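You operate a simulated robot arm through the tools that you are given. There is no shell and no other tool. Be economical: measure what you need, move in short steps, check, and stop when the job is done.

The job below is to be done with a simulated robot arm. You get a single attempt, and the scene is never put back.

JOB
Shut down the mixer and rack the tube with the blue cap.
Fine: switch off first; knob to 0; tube in hole 2; then the orange lid on the cup.

Only the result counts: the job must be done as asked and must still hold three seconds after the hand-in. Knocking over, shifting, dropping, spilling or breaking anything else fails it. Lids that push on must go on centred and level and be pressed home; caps that screw on are set level and turned clockwise until they are tight.

ROBOT AND FRAMES
A 7-joint arm with a two-finger parallel gripper, fixed in place. Base frame: the origin is at the foot of the arm, x ahead of it, y to its left, z up; the work surface is at about z = 0. Lengths are in mm, angles in degrees, forces in N, time in s.
With the tool pointing down near the work surface it reaches from about 240 to 620 mm from the base axis. Its first joint turns from -66.0 to 66.0 degrees. Payload 2.6 kg.
Tool frame: the origin (TCP) lies between the finger pads and is the grasp point; the fingertips stand 30 mm ahead of it; z points along the fingers, y is the line along which they close. The gripper opens to 94 mm. The fingers are 28 mm wide and 10 mm thick; the gripper's body (50 by 96 mm) begins 55 mm behind the TCP.
Orientation is that of the tool frame in the base frame, as a unit quaternion [w, x, y, z]. With the fingers straight down and closing along the base's y, the tool's x points along the base's -x, its y along +y and its z along -z.

CONTROLS
- The arm moves only by the tool apply_moves. Its argument "rows" is a list of rows, each an object (a shift or turn left out is 0, a gripper value left out holds the last) with "offset": the shift along the tool's x, y, z in units of 20 mm (1.0 is 20 mm), a list of three; "rot": the turn, a rotation vector about the tool's x, y, z in units of 8 degrees (1.0 is 8 degrees), a list of three; "grip": the opening, from 0 (shut) to 1 (fully open). In form: [{"offset": [tx, ty, tz], "rot": [wx, wy, wz], "grip": grip}, ...]. A call has 1 to 8 rows; each row shifts and turns the commanded pose from where the row before left it, along the tool's axes as they then stand. A call with a number of a shift or a turn outside -1 to 1 is refused whole. A row lasts 0.2 s, in which the tool goes at most 50 mm and 8.6 degrees; a call with a longer step from one row to the next is refused whole, and so is a gripper value outside its range. Where a pose cannot be reached the arm comes as near as it can. A force on the tool above 70 N (or 10 N above the force at the start of the call, whichever is more), or a blocked arm, ends the call early, and 0.2 s more pass. Each finger travels about 72 mm/s and halts on what it meets, pressing with about 38 N; the grip force reading is that of the motor and also rises with nothing between the fingers. The clock runs only during rows and for 0.2 s after the last one: add rows that do not move to give the fingers time. The reply holds the time, the measured pose of the TCP, the force on the tool along the base axes, the opening and the grip force, in the units named above and with some noise, and new pictures: "pictures" is both (left out), scene, wrist or none.
- Cameras (640 x 400 px; columns grow to the right, rows downward): "scene" is fixed at [38.9, 435.8, 566.5]; the picture's right is [-0.75, -0.66, 0.00], its down [-0.37, 0.42, -0.82] and it looks along [0.55, -0.62, -0.57] (base axes); focal length 307 px, centre (320, 200). "wrist" rides on the gripper at [76, 14, -103] in the tool frame; the picture's right is [-0.18, 0.98, 0.00], its down [-0.75, -0.14, -0.64] and it looks along [-0.63, -0.12, 0.77] (tool axes); focal length 243 px, centre (320, 200). There is no depth. A picture from a camera that has moved, and an enlarged one, comes with that camera's place and axes in the base frame and with its lens.
- close_up(camera, box): a new picture of the part [left, top, right, bottom] of that camera's present view, enlarged. It takes no simulated time.
- sign_off(): hands the job in; it is judged then, once.

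Go step by step. Nothing tells you positions but the pictures and the camera data: compare them with the known pose of the tool, close in by small moves and look again before you grip or let go. The budget is 120 turns and 200 pictures, counting those below and the enlarged ones. Unless the task says otherwise, let go and move clear before handing in, and close with one line.

The tools are called after "Call:" by a JSON object that holds its "name" and its "arguments". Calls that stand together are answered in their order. apply_moves: Moves the arm, as the interface text tells. Its arguments: {"type":"object","properties":{"rows":{"type":"array"},"pictures":{"type":"string","enum":["both","scene","wrist","none"]}},"required":["rows"]} The other tools are called the same way: close_up (camera, box) takes an enlarged picture of a part of a camera's view; sign_off () hands the job in.

At the start:

```text
clock: 0.0
tool_pos: [392.2, -18.0, 365.6]
ee_rot: [0.0, 0.0, 1.0, 0.0]
wrist_force: [0.0, -0.2, -1.1]
finger_gap: 93.9
grasp_force: 0.0
```

scene: 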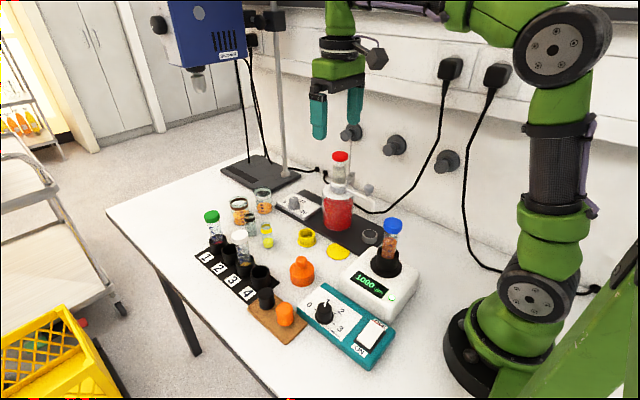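
wrist: 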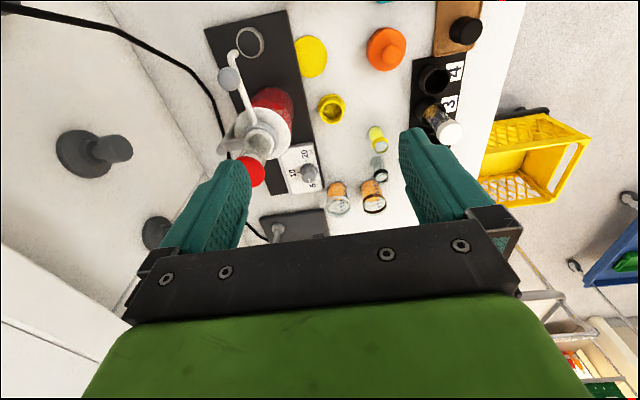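

I see a teal control box (knob, switch), a mixer with the blue-capped tube, a numbered rack and several lids. I'll enlarge the scene view to locate them.

Call:
{"name": "close_up", "arguments": {"camera": "scene", "box": [290, 210, 430, 370]}}

Call:
{"name": "close_up", "arguments": {"camera": "scene", "box": [180, 180, 340, 350]}}

```text
2.50 times, centred on (360, 290) of scene
camera zoom: at [38.9, 435.8, 566.5], right [-0.75, -0.66, 0.0], down [-0.37, 0.42, -0.82], along [0.55, -0.62, -0.57], focal length 767 px, centre (220, -25)
```

zoom: 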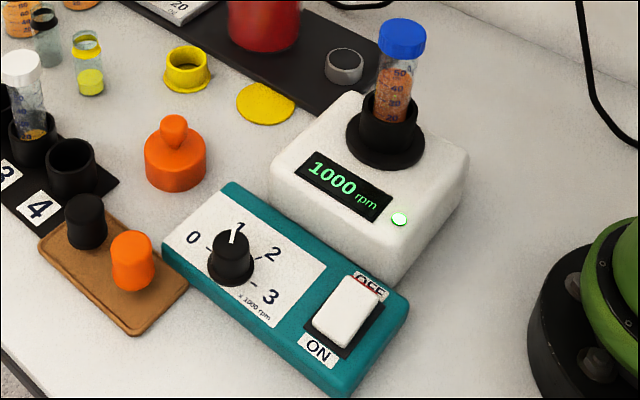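

```text
2.35 times, centred on (260, 265) of scene
camera zoom: at [38.9, 435.8, 566.5], right [-0.75, -0.66, 0.0], down [-0.37, 0.42, -0.82], along [0.55, -0.62, -0.57], focal length 722 px, centre (461, 47)
```

zoom: 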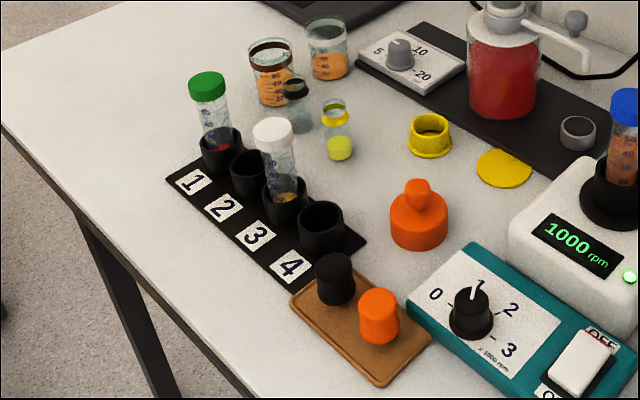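

The rack runs along x near y≈165, and the mixer tube is near (250,-23). I still need to identify the orange lid and the cup, so I'll enlarge the wrist view.

Call:
{"name": "close_up", "arguments": {"camera": "wrist", "box": [280, 0, 480, 120]}}

Call:
{"name": "close_up", "arguments": {"camera": "wrist", "box": [260, 100, 420, 230]}}

Call:
{"name": "close_up", "arguments": {"camera": "scene", "box": [225, 180, 345, 260]}}

```text
3.20 times, centred on (380, 60) of wrist
camera zoom: at [316.6, -2.9, 470.1], right [0.18, 0.98, 0.0], down [0.75, -0.14, 0.64], along [0.63, -0.12, -0.77], focal length 776 px, centre (128, 648)
```

zoom: 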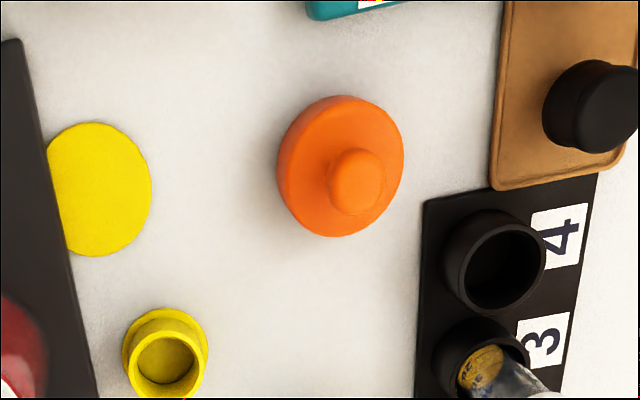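

```text
3.08 times, centred on (340, 165) of wrist
camera zoom: at [316.6, -2.9, 470.1], right [0.18, 0.98, 0.0], down [0.75, -0.14, 0.64], along [0.63, -0.12, -0.77], focal length 746 px, centre (258, 308)
```

zoom: 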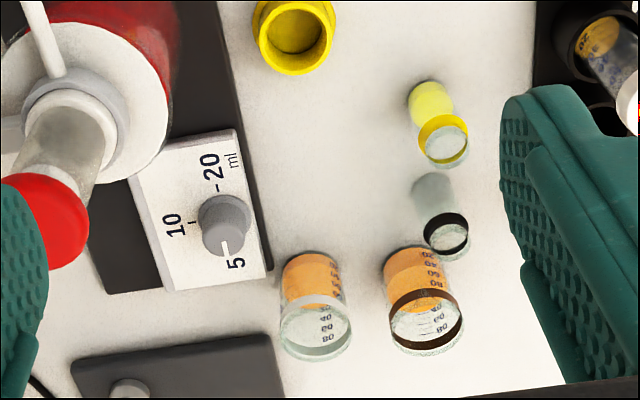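

```text
5.00 times, centred on (285, 220) of scene
camera zoom: at [38.9, 435.8, 566.5], right [-0.75, -0.66, 0.0], down [-0.37, 0.42, -0.82], along [0.55, -0.62, -0.57], focal length 1533 px, centre (495, 100)
```

zoom: 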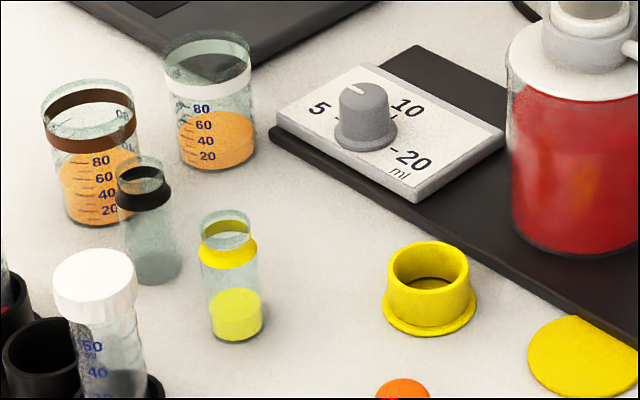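

Two glass beakers stand far out, near x≈670. Next I'll look closely at the tray and the beakers.

Call:
{"name": "close_up", "arguments": {"camera": "scene", "box": [240, 250, 330, 350]}}

Call:
{"name": "close_up", "arguments": {"camera": "scene", "box": [220, 180, 280, 220]}}

Call:
{"name": "close_up", "arguments": {"camera": "scene", "box": [310, 270, 400, 370]}}

```text
4.00 times, centred on (285, 300) of scene
camera zoom: at [38.9, 435.8, 566.5], right [-0.75, -0.66, 0.0], down [-0.37, 0.42, -0.82], along [0.55, -0.62, -0.57], focal length 1227 px, centre (460, -200)
```

zoom: 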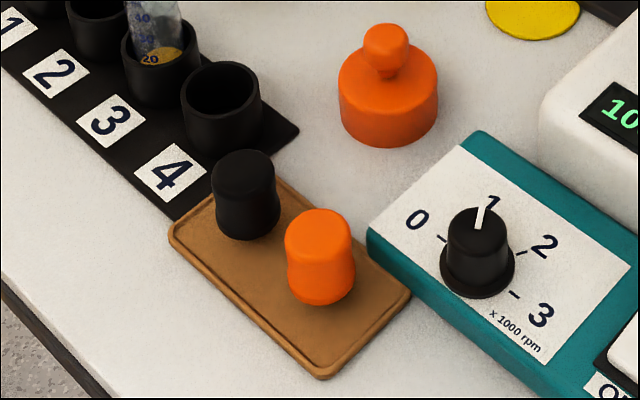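

```text
10.00 times, centred on (250, 200) of scene
camera zoom: at [38.9, 435.8, 566.5], right [-0.75, -0.66, 0.0], down [-0.37, 0.42, -0.82], along [0.55, -0.62, -0.57], focal length 3067 px, centre (1020, 200)
```

zoom: 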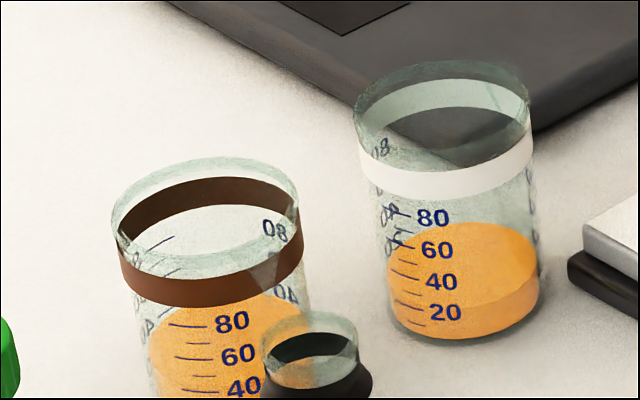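

```text
4.00 times, centred on (355, 320) of scene
camera zoom: at [38.9, 435.8, 566.5], right [-0.75, -0.66, 0.0], down [-0.37, 0.42, -0.82], along [0.55, -0.62, -0.57], focal length 1227 px, centre (180, -280)
```

zoom: 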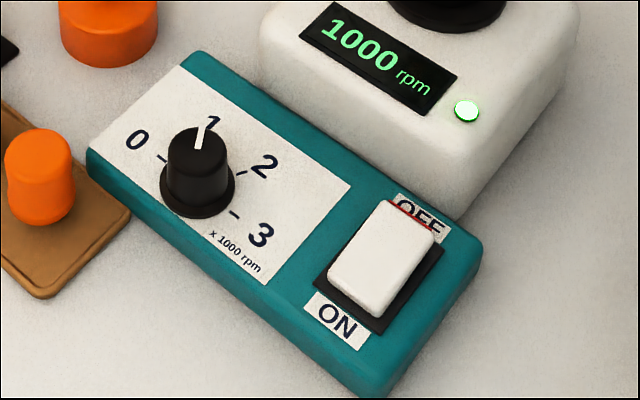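

Both glass beakers are near the reach limit, so I'll check those later. The first step is the switch: its OFF end is near (190,110), so I shut the gripper and move above it.

Call:
{"name": "apply_moves", "arguments": {"rows": [{"offset": [1, 0.64, 0.4], "grip": 0}, {"offset": [1, 0.64, 0.4]}, {"offset": [1, 0.64, 0.4]}, {"offset": [1, 0.64, 0.4]}, {"offset": [1, 0.64, 0.4]}, {"offset": [1, 0.64, 0.4]}, {"offset": [1, 0.64, 0.4]}, {"offset": [1, 0.64, 0.4]}], "pictures": "none"}}

Call:
{"name": "apply_moves", "arguments": {"rows": [{"offset": [1, 0.64, 0.4]}, {"offset": [1, 0.64, 0.4], "rot": [0, 0, 0]}, {"rot": [0, 1, 0]}, {"rot": [0, 1, 0]}, {"rot": [0, 1, 0]}, {}]}}

```text
clock: 1.8
tool_pos: [231.4, 86.4, 301.0]
ee_rot: [0.0, 0.0, 1.0, 0.0]
wrist_force: [0.2, -0.5, -1.0]
finger_gap: 0.0
grasp_force: 32.5
```

```text
clock: 3.2
tool_pos: [192.6, 110.6, 284.8]
ee_rot: [-0.209, 0.0, 0.978, 0.0]
wrist_force: [0.0, -1.0, -0.6]
finger_gap: 0.0
grasp_force: 33.3
camera wrist: at [164.8, 125.5, 411.2], right [0.17, 0.98, -0.08], down [0.95, -0.14, 0.28], along [0.26, -0.12, -0.96], focal length 243 px, centre (320, 200)
```

scene: 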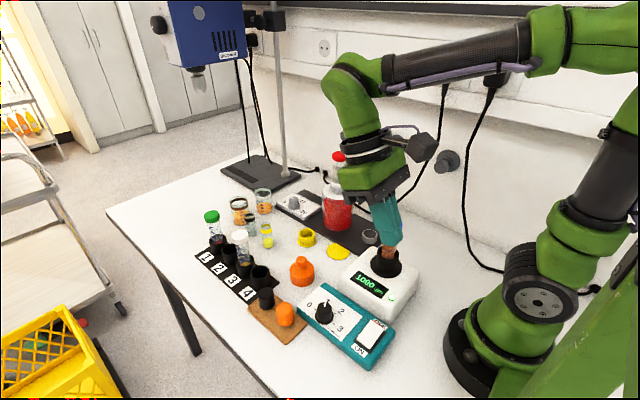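
wrist: 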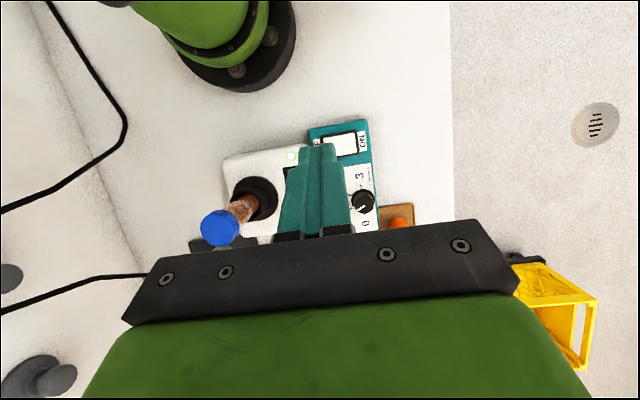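

The tilted camera now shows the box, the switch and the mixer tube. I'll zoom in to measure them.

Call:
{"name": "close_up", "arguments": {"camera": "wrist", "box": [190, 100, 430, 250]}}

```text
2.67 times, centred on (310, 175) of wrist
camera zoom: at [164.8, 125.5, 411.2], right [0.17, 0.98, -0.08], down [0.95, -0.14, 0.28], along [0.26, -0.12, -0.96], focal length 647 px, centre (347, 267)
```

zoom: 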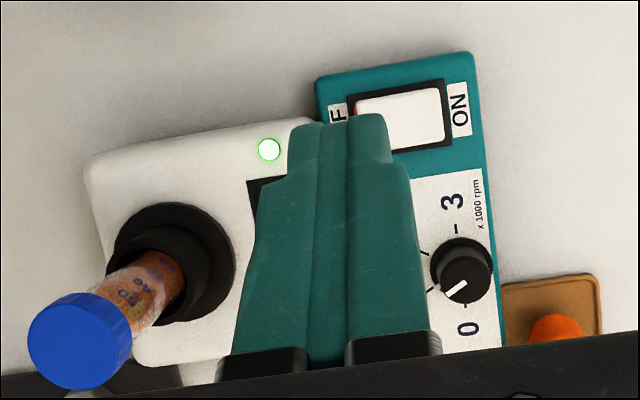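

The closed fingertips are almost directly above the rocker's OFF end at about (182,108). I'll descend most of the way in the vertical direction and check.

Call:
{"name": "apply_moves", "arguments": {"rows": [{"offset": [-0.407, -0.2, 0.914]}, {"offset": [-0.407, 0, 0.914]}, {"offset": [-0.407, 0, 0.914]}, {"offset": [-0.407, 0, 0.914]}, {"offset": [-0.407, 0, 0.914]}, {"offset": [-0.407, 0, 0.914]}, {"offset": [-0.407, 0, 0.914]}, {"offset": [-0.407, 0, 0.914]}]}}

```text
clock: 5.0
tool_pos: [190.9, 108.4, 126.5]
ee_rot: [-0.208, 0.0, 0.978, 0.0]
wrist_force: [-0.6, 0.8, -0.3]
finger_gap: 0.0
grasp_force: 33.0
camera wrist: at [163.4, 122.4, 252.3], right [0.17, 0.98, -0.07], down [0.95, -0.14, 0.28], along [0.26, -0.12, -0.96], focal length 243 px, centre (320, 200)
```

scene: 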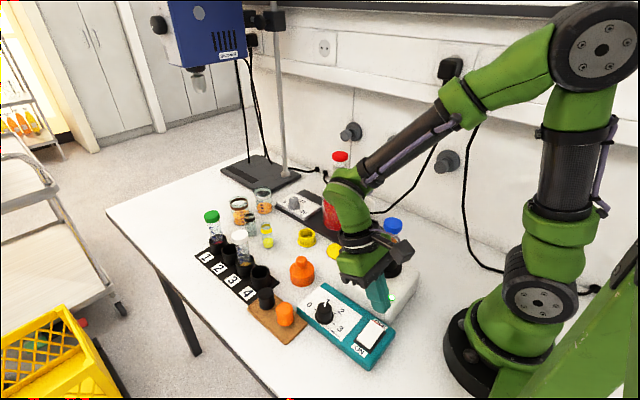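
wrist: 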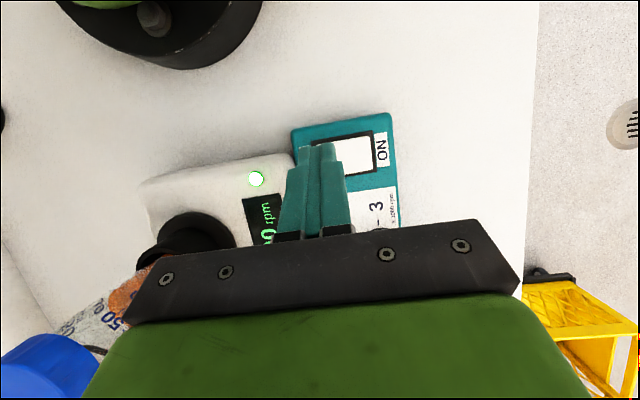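

The arm tracks well here and the tips are at about z≈95. I'll check alignment up close before pressing.

Call:
{"name": "close_up", "arguments": {"camera": "wrist", "box": [270, 90, 430, 200]}}

Call:
{"name": "close_up", "arguments": {"camera": "scene", "box": [310, 260, 430, 370]}}

```text
3.64 times, centred on (350, 145) of wrist
camera zoom: at [163.4, 122.4, 252.3], right [0.17, 0.98, -0.07], down [0.95, -0.14, 0.28], along [0.26, -0.12, -0.96], focal length 882 px, centre (211, 400)
```

zoom: 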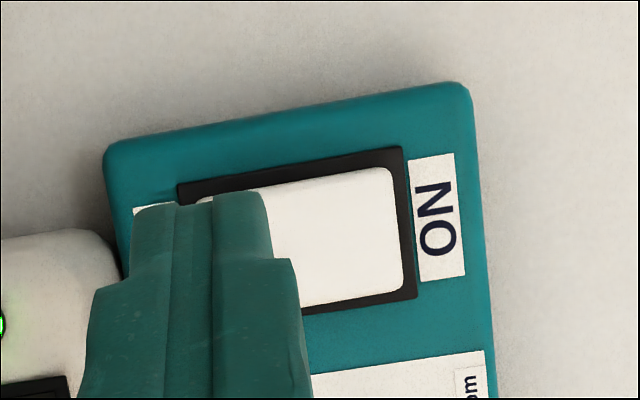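

```text
3.64 times, centred on (370, 315) of scene
camera zoom: at [38.9, 435.8, 566.5], right [-0.75, -0.66, 0.0], down [-0.37, 0.42, -0.82], along [0.55, -0.62, -0.57], focal length 1115 px, centre (138, -218)
```

zoom: 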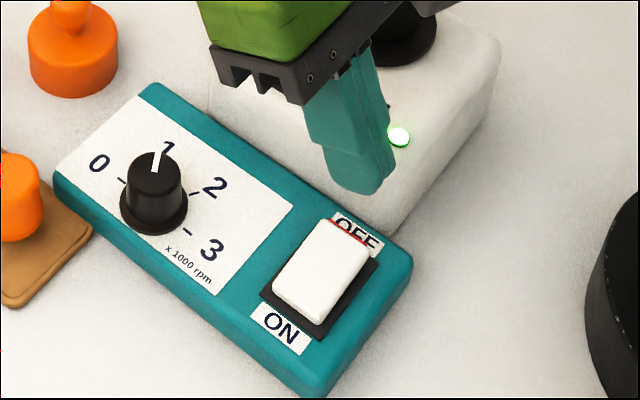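

Alignment is good: the fingers cover the OFF half of the rocker (y 98–118, x≈184). I'll press down carefully.

Call:
{"name": "apply_moves", "arguments": {"rows": [{"offset": [-0.407, -0.1, 0.914]}, {"offset": [-0.407, 0, 0.914]}, {"offset": [-0.1, 0, 0.228]}, {"offset": [-0.1, 0, 0.228]}, {"offset": [-0.1, 0, 0.228]}, {"offset": [-0.1, 0, 0.228]}], "pictures": "scene"}}

```text
clock: 6.6
tool_pos: [190.8, 104.8, 68.7]
ee_rot: [-0.208, 0.004, 0.978, 0.0]
wrist_force: [-2.4, -3.8, 17.0]
finger_gap: 0.0
grasp_force: 33.2
stopped in row 6: the force on the tool passed its limit (the readings are from after the stop); the commanded pose is now the measured one
```

scene: 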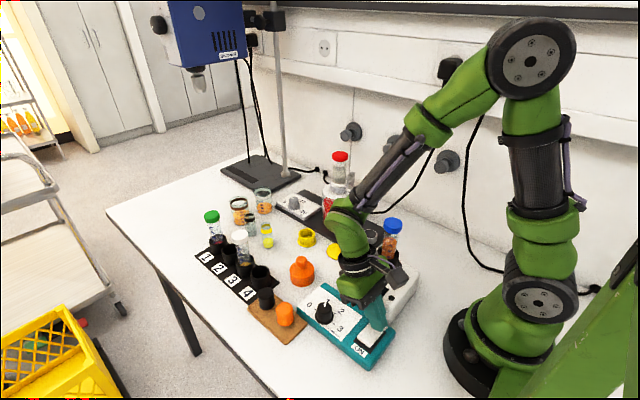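

The force limit stopped the press. I'll check whether the rocker flipped.

Call:
{"name": "close_up", "arguments": {"camera": "scene", "box": [310, 250, 430, 370]}}

```text
3.33 times, centred on (370, 310) of scene
camera zoom: at [38.9, 435.8, 566.6], right [-0.75, -0.66, 0.0], down [-0.37, 0.42, -0.82], along [0.55, -0.62, -0.57], focal length 1022 px, centre (153, -167)
```

zoom: 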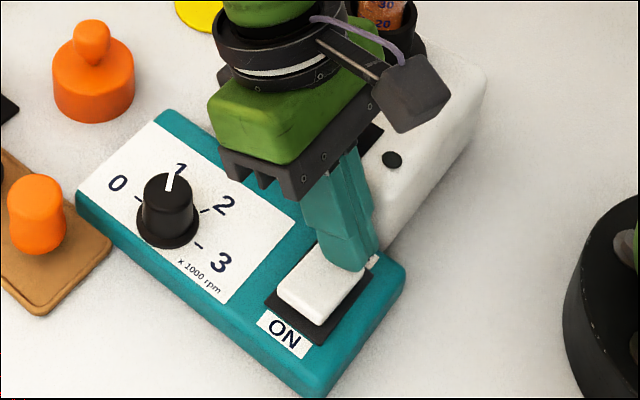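

The LED went dark and the rocker's ON side is up, so the mixer is off. Next I lift, level the tool and go over the knob at about (278,150).

Call:
{"name": "apply_moves", "arguments": {"rows": [{"offset": [0.407, 0, -0.914]}, {"offset": [0.407, 0, -0.914]}, {"offset": [0.407, 0, -0.914]}, {"offset": [0.407, 0, -0.914]}, {"offset": [0.407, 0, -0.914], "rot": [0, -1, 0]}, {"rot": [0, -1, 0], "grip": 0.6}, {"rot": [0, -1, 0]}, {"offset": [-0.8, 0.5, 0]}], "pictures": "scene"}}

Call:
{"name": "apply_moves", "arguments": {"rows": [{"offset": [-0.5, 0.5, 0]}, {"rot": [0, 0, 0.9]}, {"rot": [0, 0, 0.9]}, {"rot": [0, 0, 0.9]}, {"rot": [0, 0, 0.9]}, {}]}}

```text
clock: 8.4
tool_pos: [204.0, 114.6, 169.3]
ee_rot: [-0.001, 0.004, 1.0, 0.0]
wrist_force: [0.8, 0.7, -0.4]
finger_gap: 56.5
grasp_force: 0.1
```

scene: 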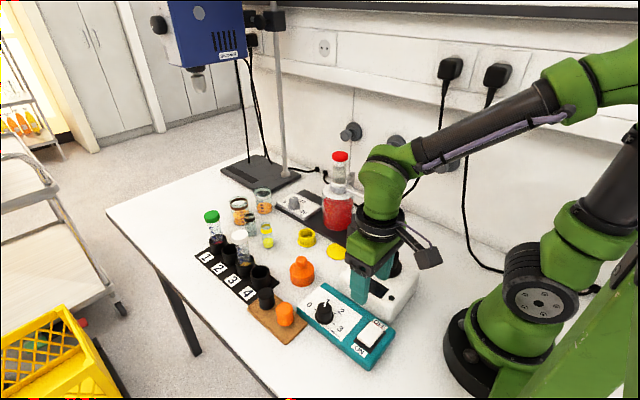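

```text
clock: 9.8
tool_pos: [217.4, 125.2, 169.4]
ee_rot: [-0.001, 0.253, 0.967, 0.0]
wrist_force: [0.0, 0.3, 0.1]
finger_gap: 56.4
grasp_force: 0.1
camera wrist: at [158.6, 174.2, 273.6], right [0.64, 0.77, 0.0], down [0.59, -0.49, 0.64], along [0.49, -0.41, -0.77], focal length 243 px, centre (320, 200)
```

scene: 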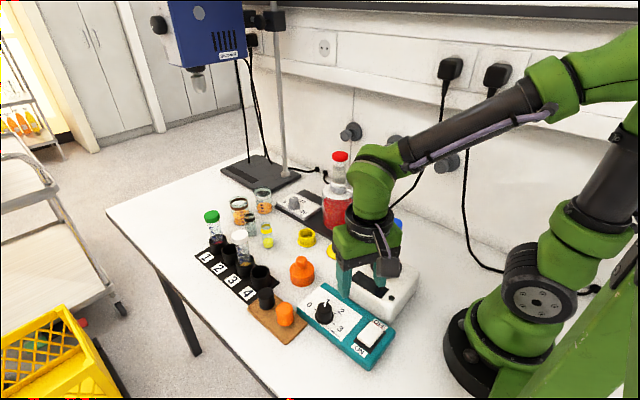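
wrist: 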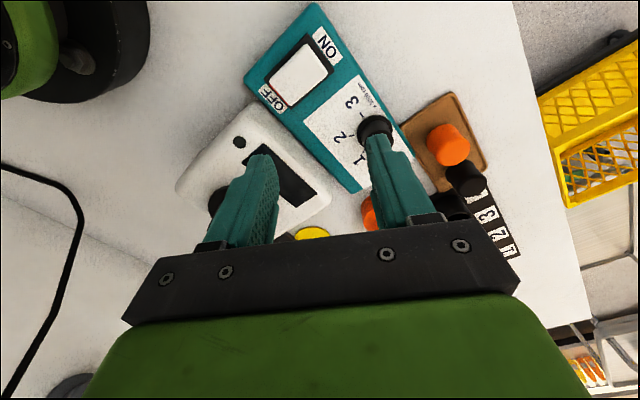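

The switch is confirmed OFF. I'll move over the knob and look at it again.

Call:
{"name": "apply_moves", "arguments": {"rows": [{"offset": [-0.68, 0.86, 0]}, {"offset": [-0.68, 0.86, 0]}, {"offset": [-0.68, 0.86, 0]}, {}], "pictures": "wrist"}}

Call:
{"name": "close_up", "arguments": {"camera": "scene", "box": [290, 240, 390, 340]}}

Call:
{"name": "close_up", "arguments": {"camera": "wrist", "box": [240, 90, 400, 190]}}

```text
clock: 10.8
tool_pos: [280.3, 151.6, 167.7]
ee_rot: [-0.001, 0.252, 0.968, -0.001]
wrist_force: [0.1, 0.6, -0.5]
finger_gap: 56.2
grasp_force: 0.0
camera wrist: at [221.6, 201.3, 271.7], right [0.64, 0.77, 0.0], down [0.59, -0.49, 0.64], along [0.49, -0.41, -0.77], focal length 243 px, centre (320, 200)
```

wrist: 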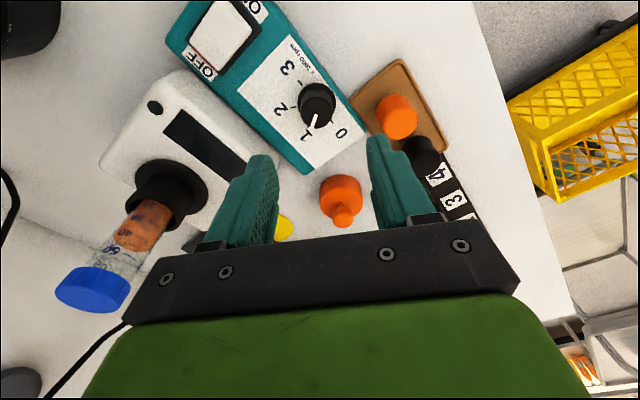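

```text
4.00 times, centred on (340, 290) of scene
camera zoom: at [39.0, 435.8, 566.5], right [-0.75, -0.66, 0.0], down [-0.37, 0.42, -0.82], along [0.55, -0.62, -0.57], focal length 1227 px, centre (240, -160)
```

zoom: 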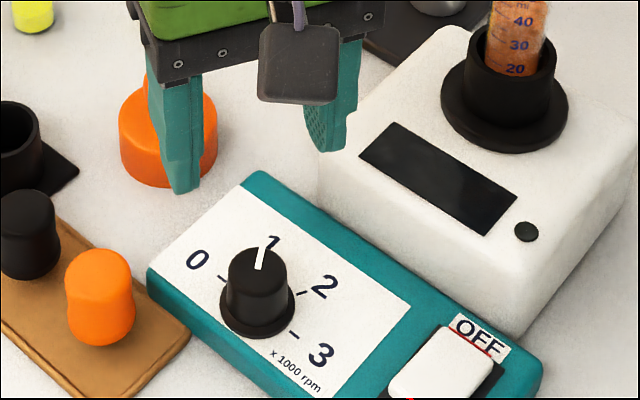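

```text
4.00 times, centred on (320, 140) of wrist
camera zoom: at [221.6, 201.3, 271.7], right [0.64, 0.77, 0.0], down [0.59, -0.49, 0.64], along [0.49, -0.41, -0.77], focal length 970 px, centre (320, 440)
```

zoom: 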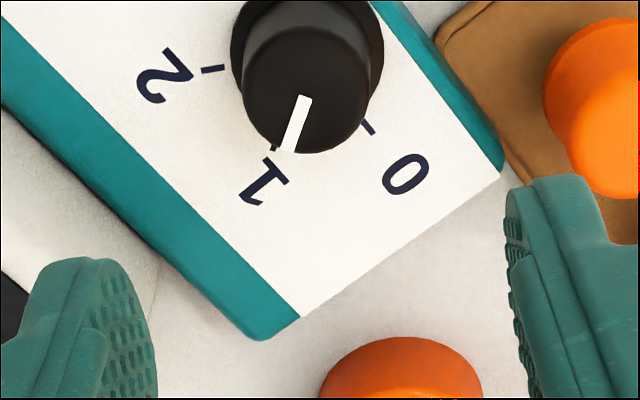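

The knob is at about (277,151), pointing to 1 at about −58°, and 0 lies at about −4°. I'll descend with the gripper open around the knob.

Call:
{"name": "apply_moves", "arguments": {"rows": [{"offset": [0.115, -0.1, 0.8]}, {"offset": [0, 0, 0.8]}, {"offset": [0, 0, 0.8]}, {"offset": [0, 0, 0.8]}, {"offset": [0, 0, 0.8]}, {"offset": [0, 0, 0.7]}, {}]}}

Call:
{"name": "close_up", "arguments": {"camera": "scene", "box": [290, 240, 390, 340]}}

```text
clock: 12.4
tool_pos: [274.4, 149.8, 76.1]
ee_rot: [-0.001, 0.252, 0.968, 0.0]
wrist_force: [0.8, 0.2, 0.2]
finger_gap: 56.3
grasp_force: 0.1
camera wrist: at [216.0, 200.0, 180.2], right [0.64, 0.77, 0.0], down [0.59, -0.49, 0.64], along [0.49, -0.41, -0.77], focal length 243 px, centre (320, 200)
```

scene: 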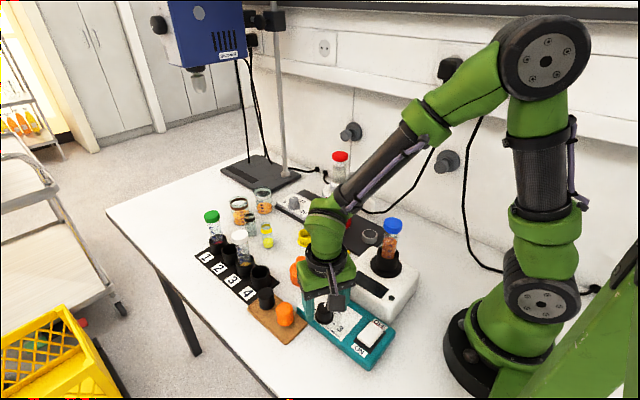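
wrist: 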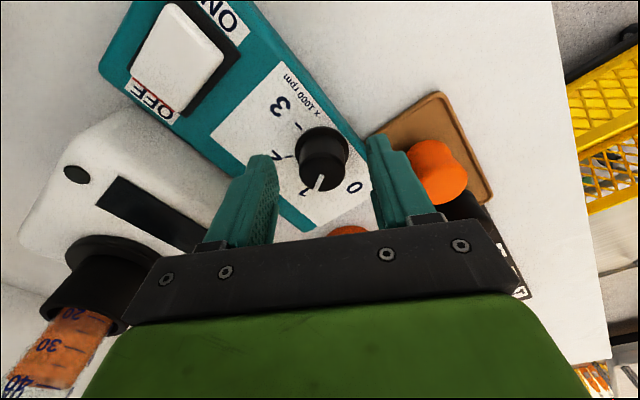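

```text
4.00 times, centred on (340, 290) of scene
camera zoom: at [38.9, 435.8, 566.5], right [-0.75, -0.66, 0.0], down [-0.37, 0.42, -0.82], along [0.55, -0.62, -0.57], focal length 1227 px, centre (240, -160)
```

zoom: 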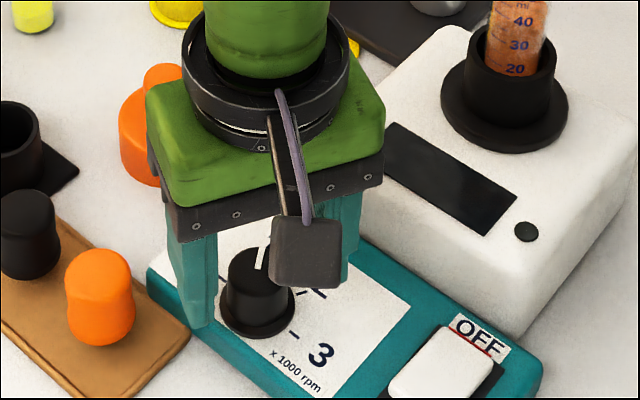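

The knob is centred between the fingers, so I close on it.

Call:
{"name": "apply_moves", "arguments": {"rows": [{"offset": [0, 0, 0.1], "grip": 0}, {}, {}, {}], "pictures": "wrist"}}

```text
clock: 13.4
tool_pos: [275.7, 151.1, 73.9]
ee_rot: [0.001, 0.251, 0.968, -0.001]
wrist_force: [-2.8, 3.5, 20.3]
finger_gap: 29.4
grasp_force: 45.2
camera wrist: at [216.0, 199.9, 178.5], right [0.64, 0.77, 0.0], down [0.59, -0.49, 0.64], along [0.49, -0.41, -0.77], focal length 243 px, centre (320, 200)
```

wrist: 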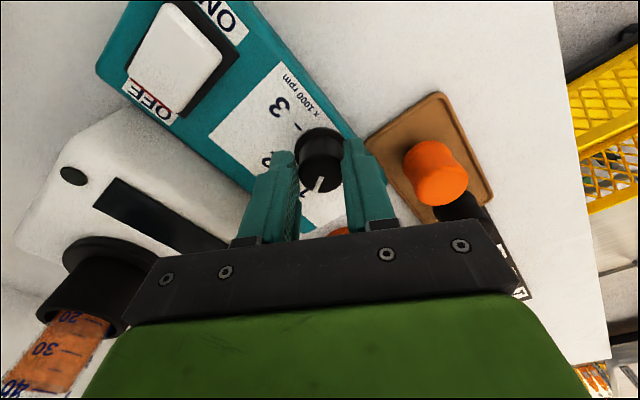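

The knob is gripped at a gap of 29 mm. I relieve the downward load slightly and turn it counter-clockwise by about 55°.

Call:
{"name": "apply_moves", "arguments": {"rows": [{"offset": [0, 0, -0.1]}, {"rot": [0, 0, -0.98]}, {"rot": [0, 0, -0.98]}, {"rot": [0, 0, -0.98]}, {"rot": [0, 0, -0.98]}, {"rot": [0, 0, -0.98]}, {"rot": [0, 0, -0.98]}, {"rot": [0, 0, -0.98]}]}}

Call:
{"name": "close_up", "arguments": {"camera": "wrist", "box": [240, 70, 440, 220]}}

Call:
{"name": "close_up", "arguments": {"camera": "scene", "box": [290, 260, 390, 340]}}

```text
clock: 15.2
tool_pos: [274.1, 145.0, 74.0]
ee_rot: [-0.003, -0.221, 0.975, -0.003]
wrist_force: [-0.1, -40.4, 9.5]
finger_gap: 29.3
grasp_force: 44.9
camera wrist: at [201.9, 126.1, 179.1], right [-0.26, 0.97, -0.01], down [0.74, 0.2, 0.64], along [0.62, 0.16, -0.77], focal length 243 px, centre (320, 200)
```

scene: 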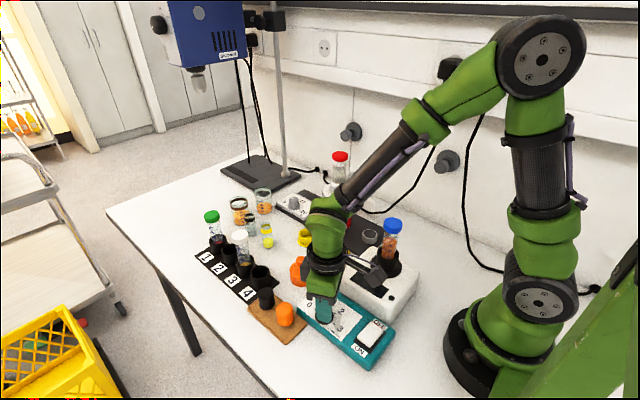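
wrist: 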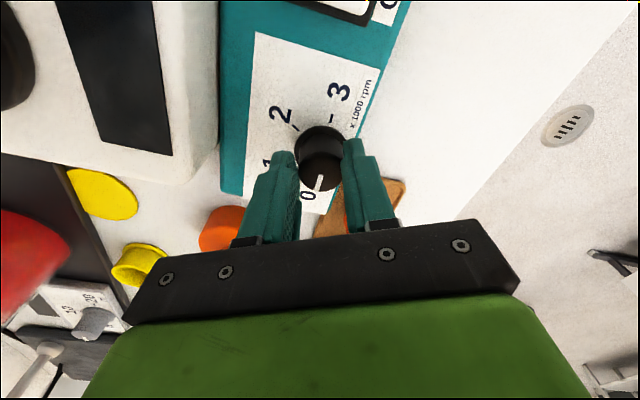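

```text
2.67 times, centred on (340, 145) of wrist
camera zoom: at [201.9, 126.1, 179.1], right [-0.26, 0.97, -0.01], down [0.74, 0.2, 0.64], along [0.62, 0.16, -0.77], focal length 647 px, centre (267, 347)
```

zoom: 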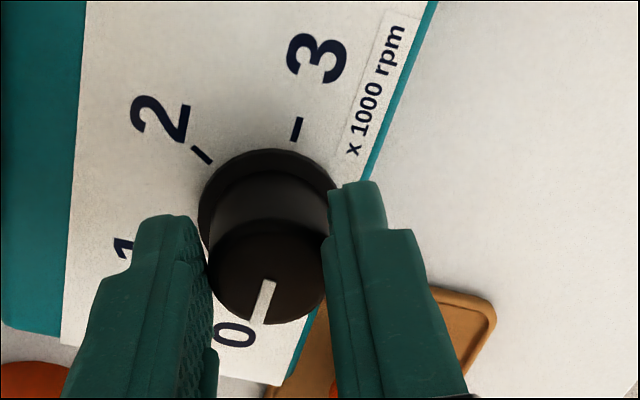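

```text
5.00 times, centred on (340, 300) of scene
camera zoom: at [38.9, 435.8, 566.5], right [-0.75, -0.66, 0.0], down [-0.37, 0.42, -0.82], along [0.55, -0.62, -0.57], focal length 1533 px, centre (220, -300)
```

zoom: 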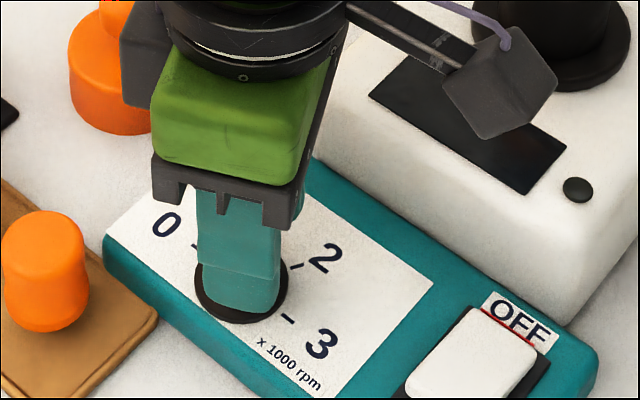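

The pointer is near 0, with some side load of about 40 N in −y. I'll remove that load, open, lift and inspect the pointer.

Call:
{"name": "apply_moves", "arguments": {"rows": [{"offset": [0.13, -0.27, 0]}, {}, {"grip": 0.5}, {"grip": 0.6}, {}, {"offset": [0, 0, -1]}, {"offset": [0, 0, -1]}, {"offset": [0, 0, -1]}], "pictures": "wrist"}}

Call:
{"name": "close_up", "arguments": {"camera": "wrist", "box": [250, 60, 410, 190]}}

Call:
{"name": "close_up", "arguments": {"camera": "scene", "box": [290, 260, 390, 340]}}

```text
clock: 17.0
tool_pos: [275.9, 143.2, 132.8]
ee_rot: [0.0, -0.222, 0.975, 0.0]
wrist_force: [0.2, -0.1, 0.1]
finger_gap: 56.7
grasp_force: 0.1
camera wrist: at [201.5, 123.0, 238.0], right [-0.26, 0.97, 0.0], down [0.74, 0.2, 0.64], along [0.62, 0.17, -0.77], focal length 243 px, centre (320, 200)
```

wrist: 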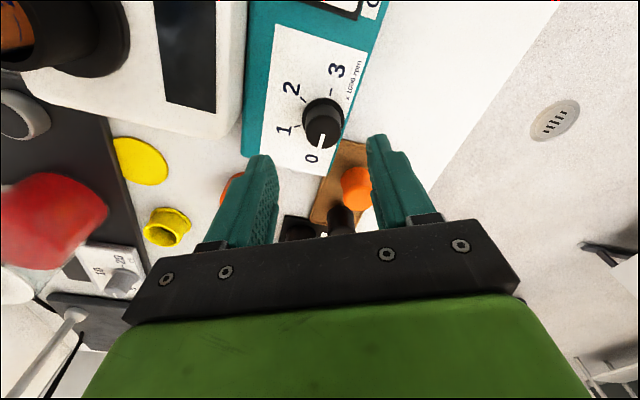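

```text
3.08 times, centred on (330, 125) of wrist
camera zoom: at [201.5, 123.0, 238.0], right [-0.26, 0.97, 0.0], down [0.74, 0.2, 0.64], along [0.62, 0.17, -0.77], focal length 746 px, centre (289, 431)
```

zoom: 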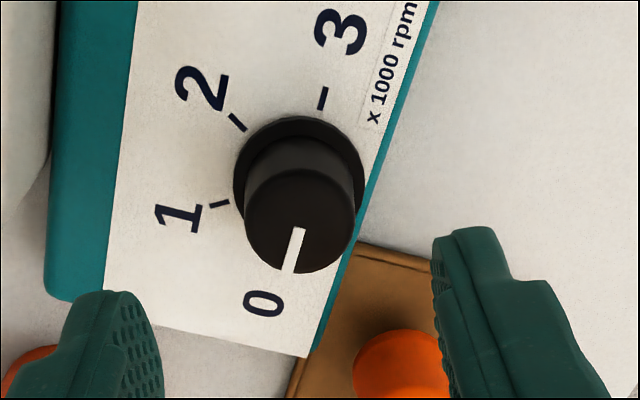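

```text
5.00 times, centred on (340, 300) of scene
camera zoom: at [38.9, 435.8, 566.5], right [-0.75, -0.66, 0.0], down [-0.37, 0.42, -0.82], along [0.55, -0.62, -0.57], focal length 1533 px, centre (220, -300)
```

zoom: 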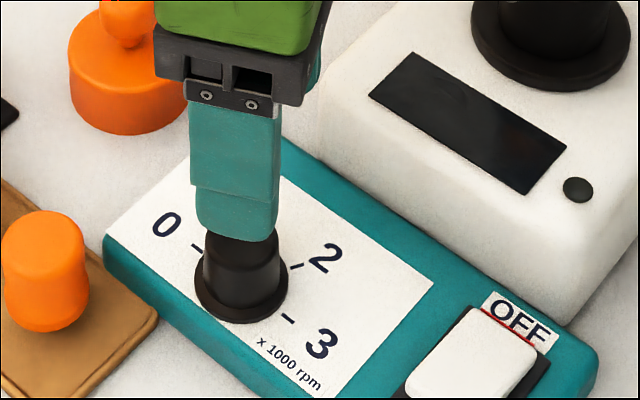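

By these measurements the pointer is close to 0, but I want an unobstructed check. I'll move towards the mixer tube, level the yaw, and view the knob with the scene camera.

Call:
{"name": "apply_moves", "arguments": {"rows": [{"offset": [0, 0, -1], "rot": [0, 0, 0.8], "grip": 0.8}, {"offset": [0, 0, -1], "rot": [0, 0, 0.8]}, {"offset": [0, 0, -1], "rot": [0, 0, 0.8]}, {"offset": [0, 0, -1], "rot": [0, 0, 0.8]}, {"offset": [0, -1, -1]}, {"offset": [0, -1, -0.5]}, {"offset": [0, -1, 0]}, {"offset": [0.2, -1, 0]}], "pictures": "wrist"}}

Call:
{"name": "close_up", "arguments": {"camera": "scene", "box": [290, 270, 370, 330]}}

Call:
{"name": "close_up", "arguments": {"camera": "wrist", "box": [270, 70, 430, 220]}}

```text
clock: 18.8
tool_pos: [270.9, 62.7, 246.2]
ee_rot: [-0.001, -0.002, 1.0, 0.0]
wrist_force: [0.4, -0.2, -0.1]
finger_gap: 75.1
grasp_force: 0.1
camera wrist: at [195.7, 77.8, 349.9], right [0.18, 0.98, 0.0], down [0.76, -0.14, 0.64], along [0.63, -0.12, -0.77], focal length 243 px, centre (320, 200)
```

wrist: 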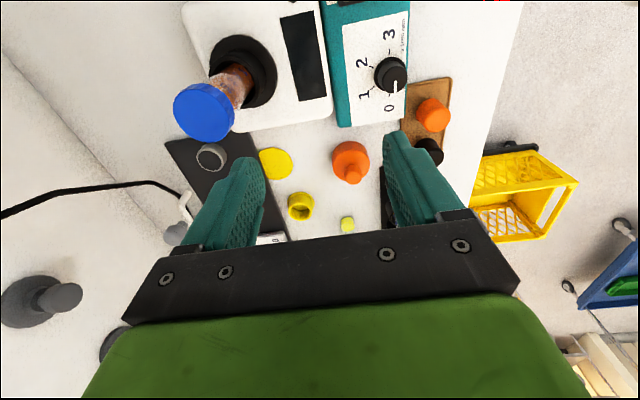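

```text
6.67 times, centred on (330, 300) of scene
camera zoom: at [38.9, 435.8, 566.5], right [-0.75, -0.66, 0.0], down [-0.37, 0.42, -0.82], along [0.55, -0.62, -0.57], focal length 2044 px, centre (253, -467)
```

zoom: 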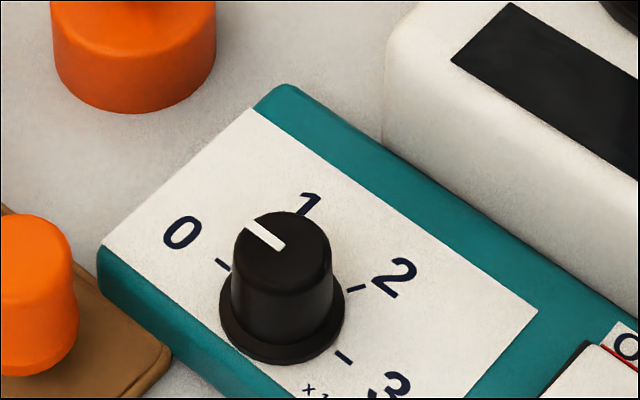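

```text
2.67 times, centred on (350, 145) of wrist
camera zoom: at [195.7, 77.8, 349.9], right [0.18, 0.98, 0.0], down [0.76, -0.14, 0.64], along [0.63, -0.12, -0.77], focal length 647 px, centre (240, 347)
```

zoom: 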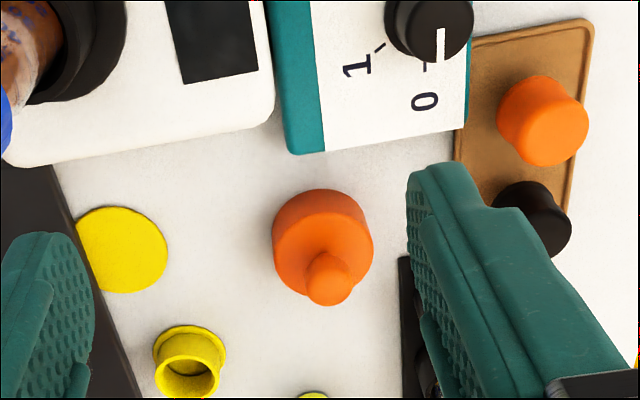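

Most measures put the pointer on 0. I'll take one finer zoom to be sure, plus a look at the tube.

Call:
{"name": "close_up", "arguments": {"camera": "scene", "box": [310, 285, 350, 310]}}

Call:
{"name": "close_up", "arguments": {"camera": "wrist", "box": [350, 30, 430, 120]}}

Call:
{"name": "close_up", "arguments": {"camera": "scene", "box": [340, 200, 440, 290]}}

```text
16.00 times, centred on (330, 298) of scene
camera zoom: at [38.9, 435.8, 566.5], right [-0.75, -0.66, 0.0], down [-0.37, 0.42, -0.82], along [0.55, -0.62, -0.57], focal length 4907 px, centre (160, -1360)
```

zoom: 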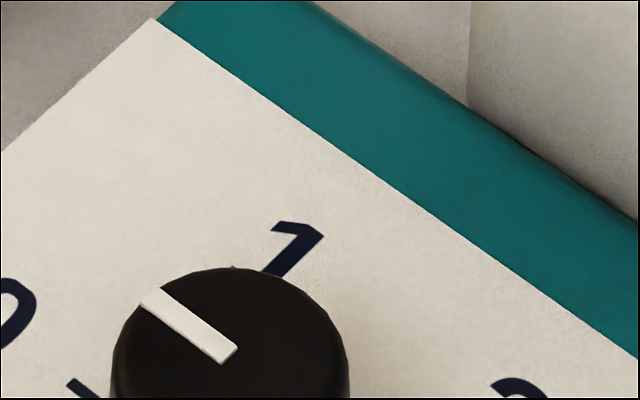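

```text
4.44 times, centred on (390, 75) of wrist
camera zoom: at [195.7, 77.8, 349.9], right [0.18, 0.98, 0.0], down [0.76, -0.14, 0.64], along [0.63, -0.12, -0.77], focal length 1078 px, centre (9, 756)
```

zoom: 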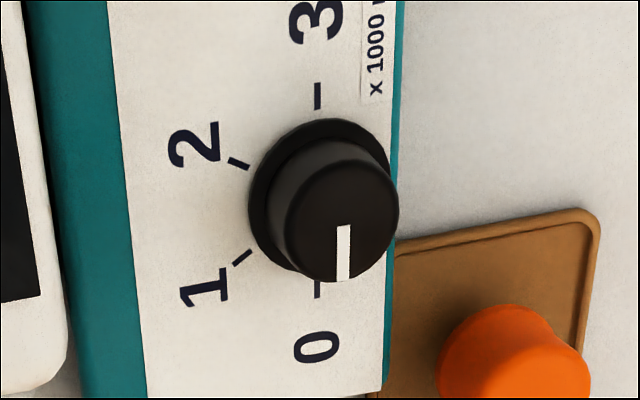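

```text
4.44 times, centred on (390, 245) of scene
camera zoom: at [38.9, 435.8, 566.5], right [-0.75, -0.66, 0.0], down [-0.37, 0.42, -0.82], along [0.55, -0.62, -0.57], focal length 1363 px, centre (9, 0)
```

zoom: 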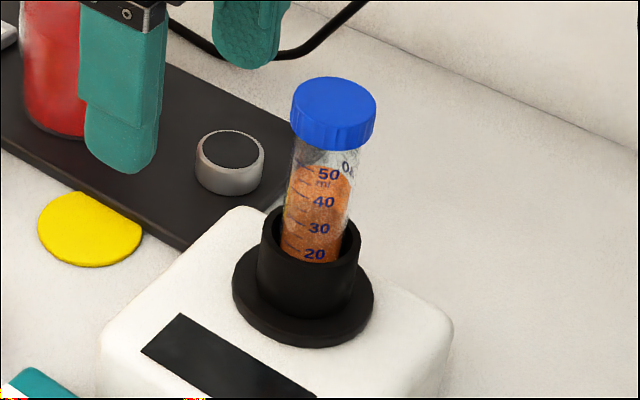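

The pointer is parallel to the 0–3 tick line and points at 0, so the knob is done. The tube is around (243,-15) with its cap top near z≈180, so I move above it.

Call:
{"name": "apply_moves", "arguments": {"rows": [{"offset": [0.35, -0.97, 0], "grip": 0.8}, {"offset": [0.35, -0.97, 0]}, {"offset": [0.35, -0.97, 0]}, {"offset": [0.35, -0.97, 0]}, {}]}}

Call:
{"name": "close_up", "arguments": {"camera": "wrist", "box": [220, 50, 420, 240]}}

Call:
{"name": "close_up", "arguments": {"camera": "scene", "box": [330, 160, 440, 290]}}

```text
clock: 20.0
tool_pos: [241.4, -14.9, 245.0]
ee_rot: [-0.001, 0.0, 1.0, 0.0]
wrist_force: [-0.2, 0.4, -0.4]
finger_gap: 75.4
grasp_force: 0.1
camera wrist: at [167.2, -0.2, 349.8], right [0.18, 0.98, 0.0], down [0.76, -0.14, 0.64], along [0.63, -0.12, -0.77], focal length 243 px, centre (320, 200)
```

scene: 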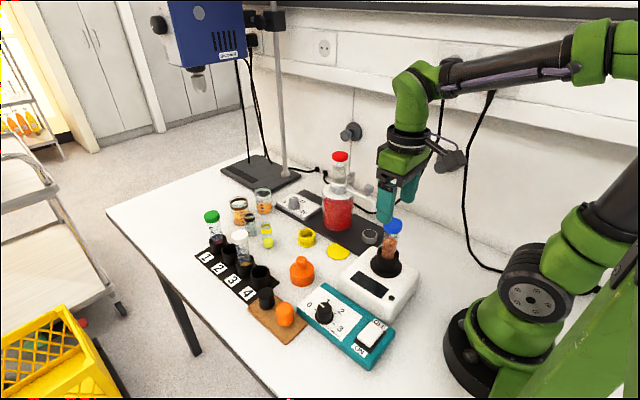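
wrist: 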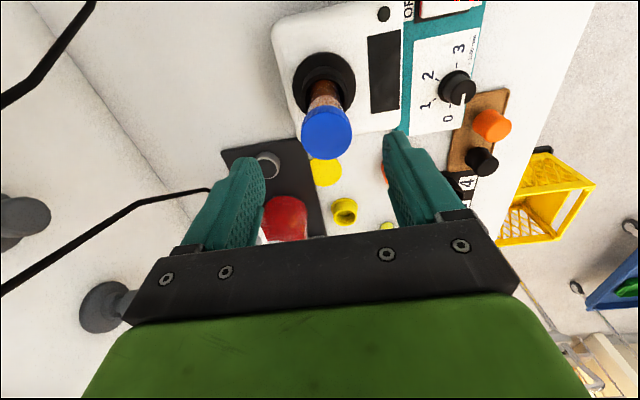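

```text
2.11 times, centred on (320, 145) of wrist
camera zoom: at [167.2, -0.2, 349.8], right [0.18, 0.98, 0.0], down [0.76, -0.14, 0.64], along [0.63, -0.12, -0.77], focal length 511 px, centre (320, 316)
```

zoom: 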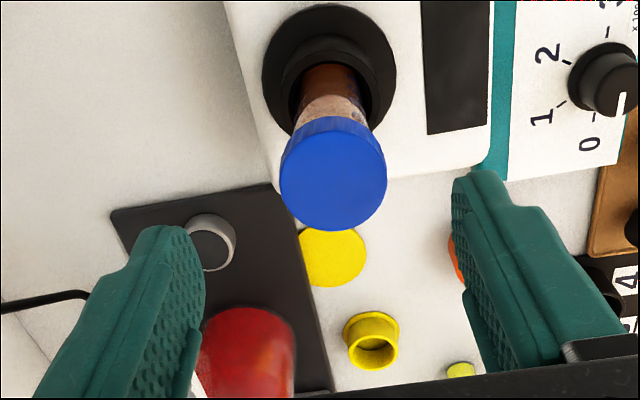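

```text
3.08 times, centred on (385, 225) of scene
camera zoom: at [38.9, 435.8, 566.5], right [-0.75, -0.66, 0.0], down [-0.37, 0.42, -0.82], along [0.55, -0.62, -0.57], focal length 944 px, centre (120, 123)
```

zoom: 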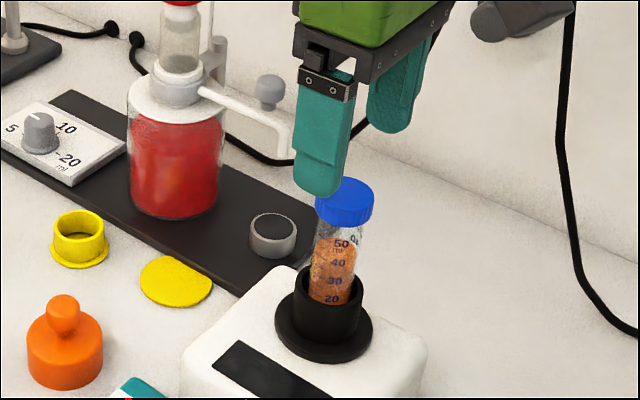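

The cap is at about (247,-11). I'll lower partly with the fingers straddling it and look again.

Call:
{"name": "apply_moves", "arguments": {"rows": [{"offset": [-0.15, 0.17, 0.7]}, {"offset": [0, 0, 0.8]}, {"offset": [0, 0, 0.75]}, {"offset": [0, 0, 0.75]}, {}]}}

Call:
{"name": "close_up", "arguments": {"camera": "scene", "box": [330, 160, 440, 290]}}

```text
clock: 21.2
tool_pos: [247.6, -13.5, 185.2]
ee_rot: [-0.001, -0.001, 1.0, 0.0]
wrist_force: [0.6, -0.3, 0.0]
finger_gap: 75.1
grasp_force: 0.0
camera wrist: at [171.8, 1.7, 289.1], right [0.18, 0.98, 0.0], down [0.76, -0.14, 0.64], along [0.63, -0.12, -0.77], focal length 243 px, centre (320, 200)
```

scene: 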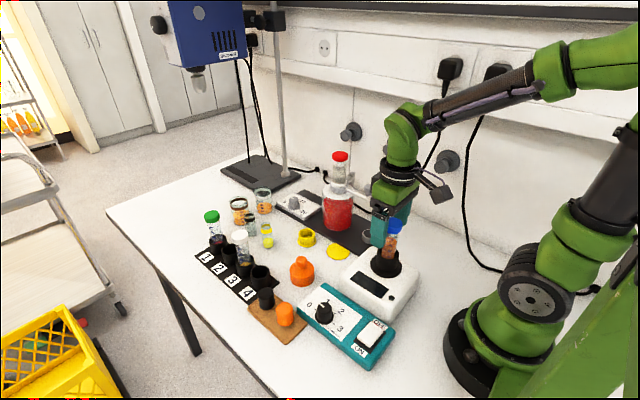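
wrist: 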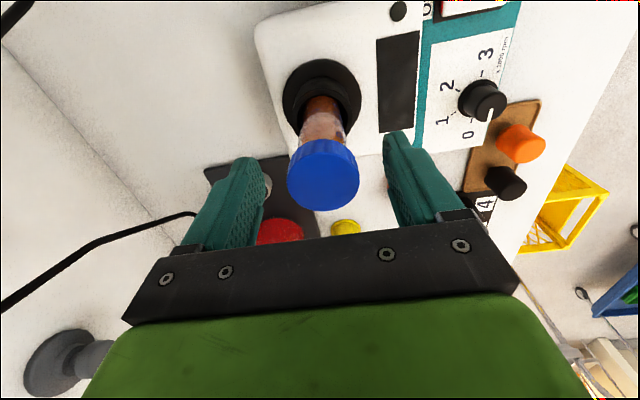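

```text
3.08 times, centred on (385, 225) of scene
camera zoom: at [38.9, 435.8, 566.5], right [-0.75, -0.66, 0.0], down [-0.37, 0.42, -0.82], along [0.55, -0.62, -0.57], focal length 944 px, centre (120, 123)
```

zoom: 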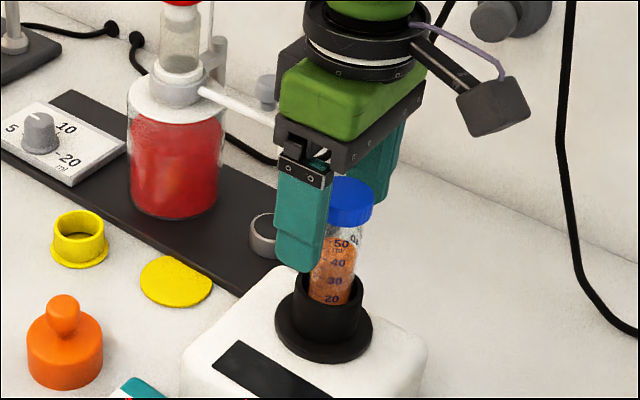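

The cap top is at about z≈185 and x≈246, centred between the fingers. I lower 18 mm and grip the cap gently in place.

Call:
{"name": "apply_moves", "arguments": {"rows": [{"offset": [0.08, 0.08, 0.5]}, {"offset": [0, 0, 0.4]}, {}, {"grip": 0.3}, {"grip": 0.0}, {}, {}]}}

Call:
{"name": "close_up", "arguments": {"camera": "scene", "box": [330, 160, 440, 290]}}

```text
clock: 22.8
tool_pos: [244.8, -10.9, 166.6]
ee_rot: [-0.001, -0.001, 1.0, 0.0]
wrist_force: [-0.2, 0.5, -0.6]
finger_gap: 35.0
grasp_force: 37.4
camera wrist: at [170.0, 4.6, 270.6], right [0.18, 0.98, 0.0], down [0.76, -0.14, 0.64], along [0.63, -0.12, -0.77], focal length 243 px, centre (320, 200)
```

scene: 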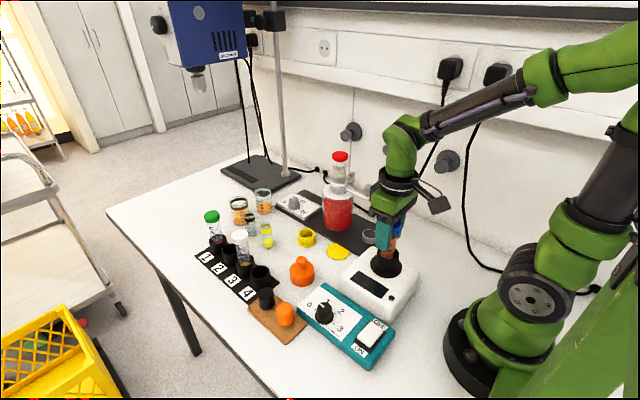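
wrist: 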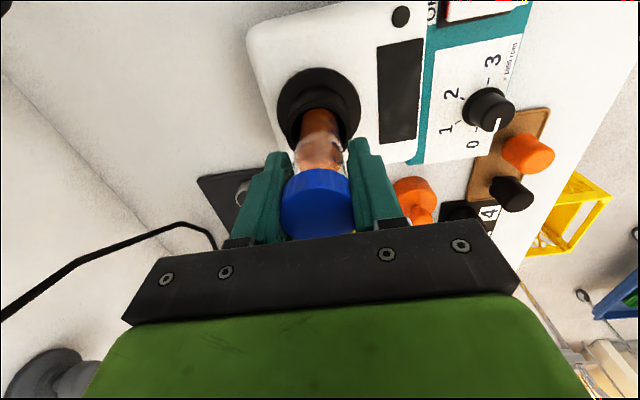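

```text
3.08 times, centred on (385, 225) of scene
camera zoom: at [38.9, 435.8, 566.5], right [-0.75, -0.66, 0.0], down [-0.37, 0.42, -0.82], along [0.55, -0.62, -0.57], focal length 944 px, centre (120, 123)
```

zoom: 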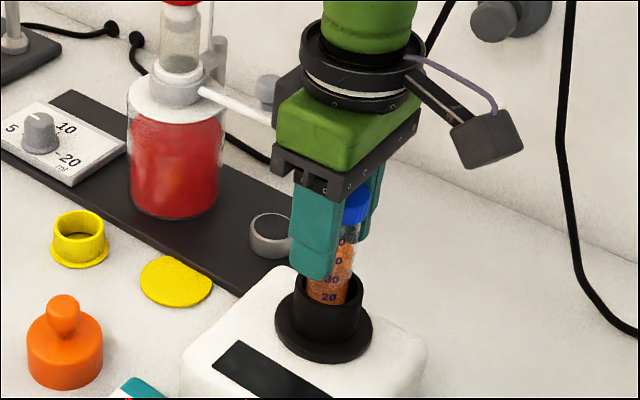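

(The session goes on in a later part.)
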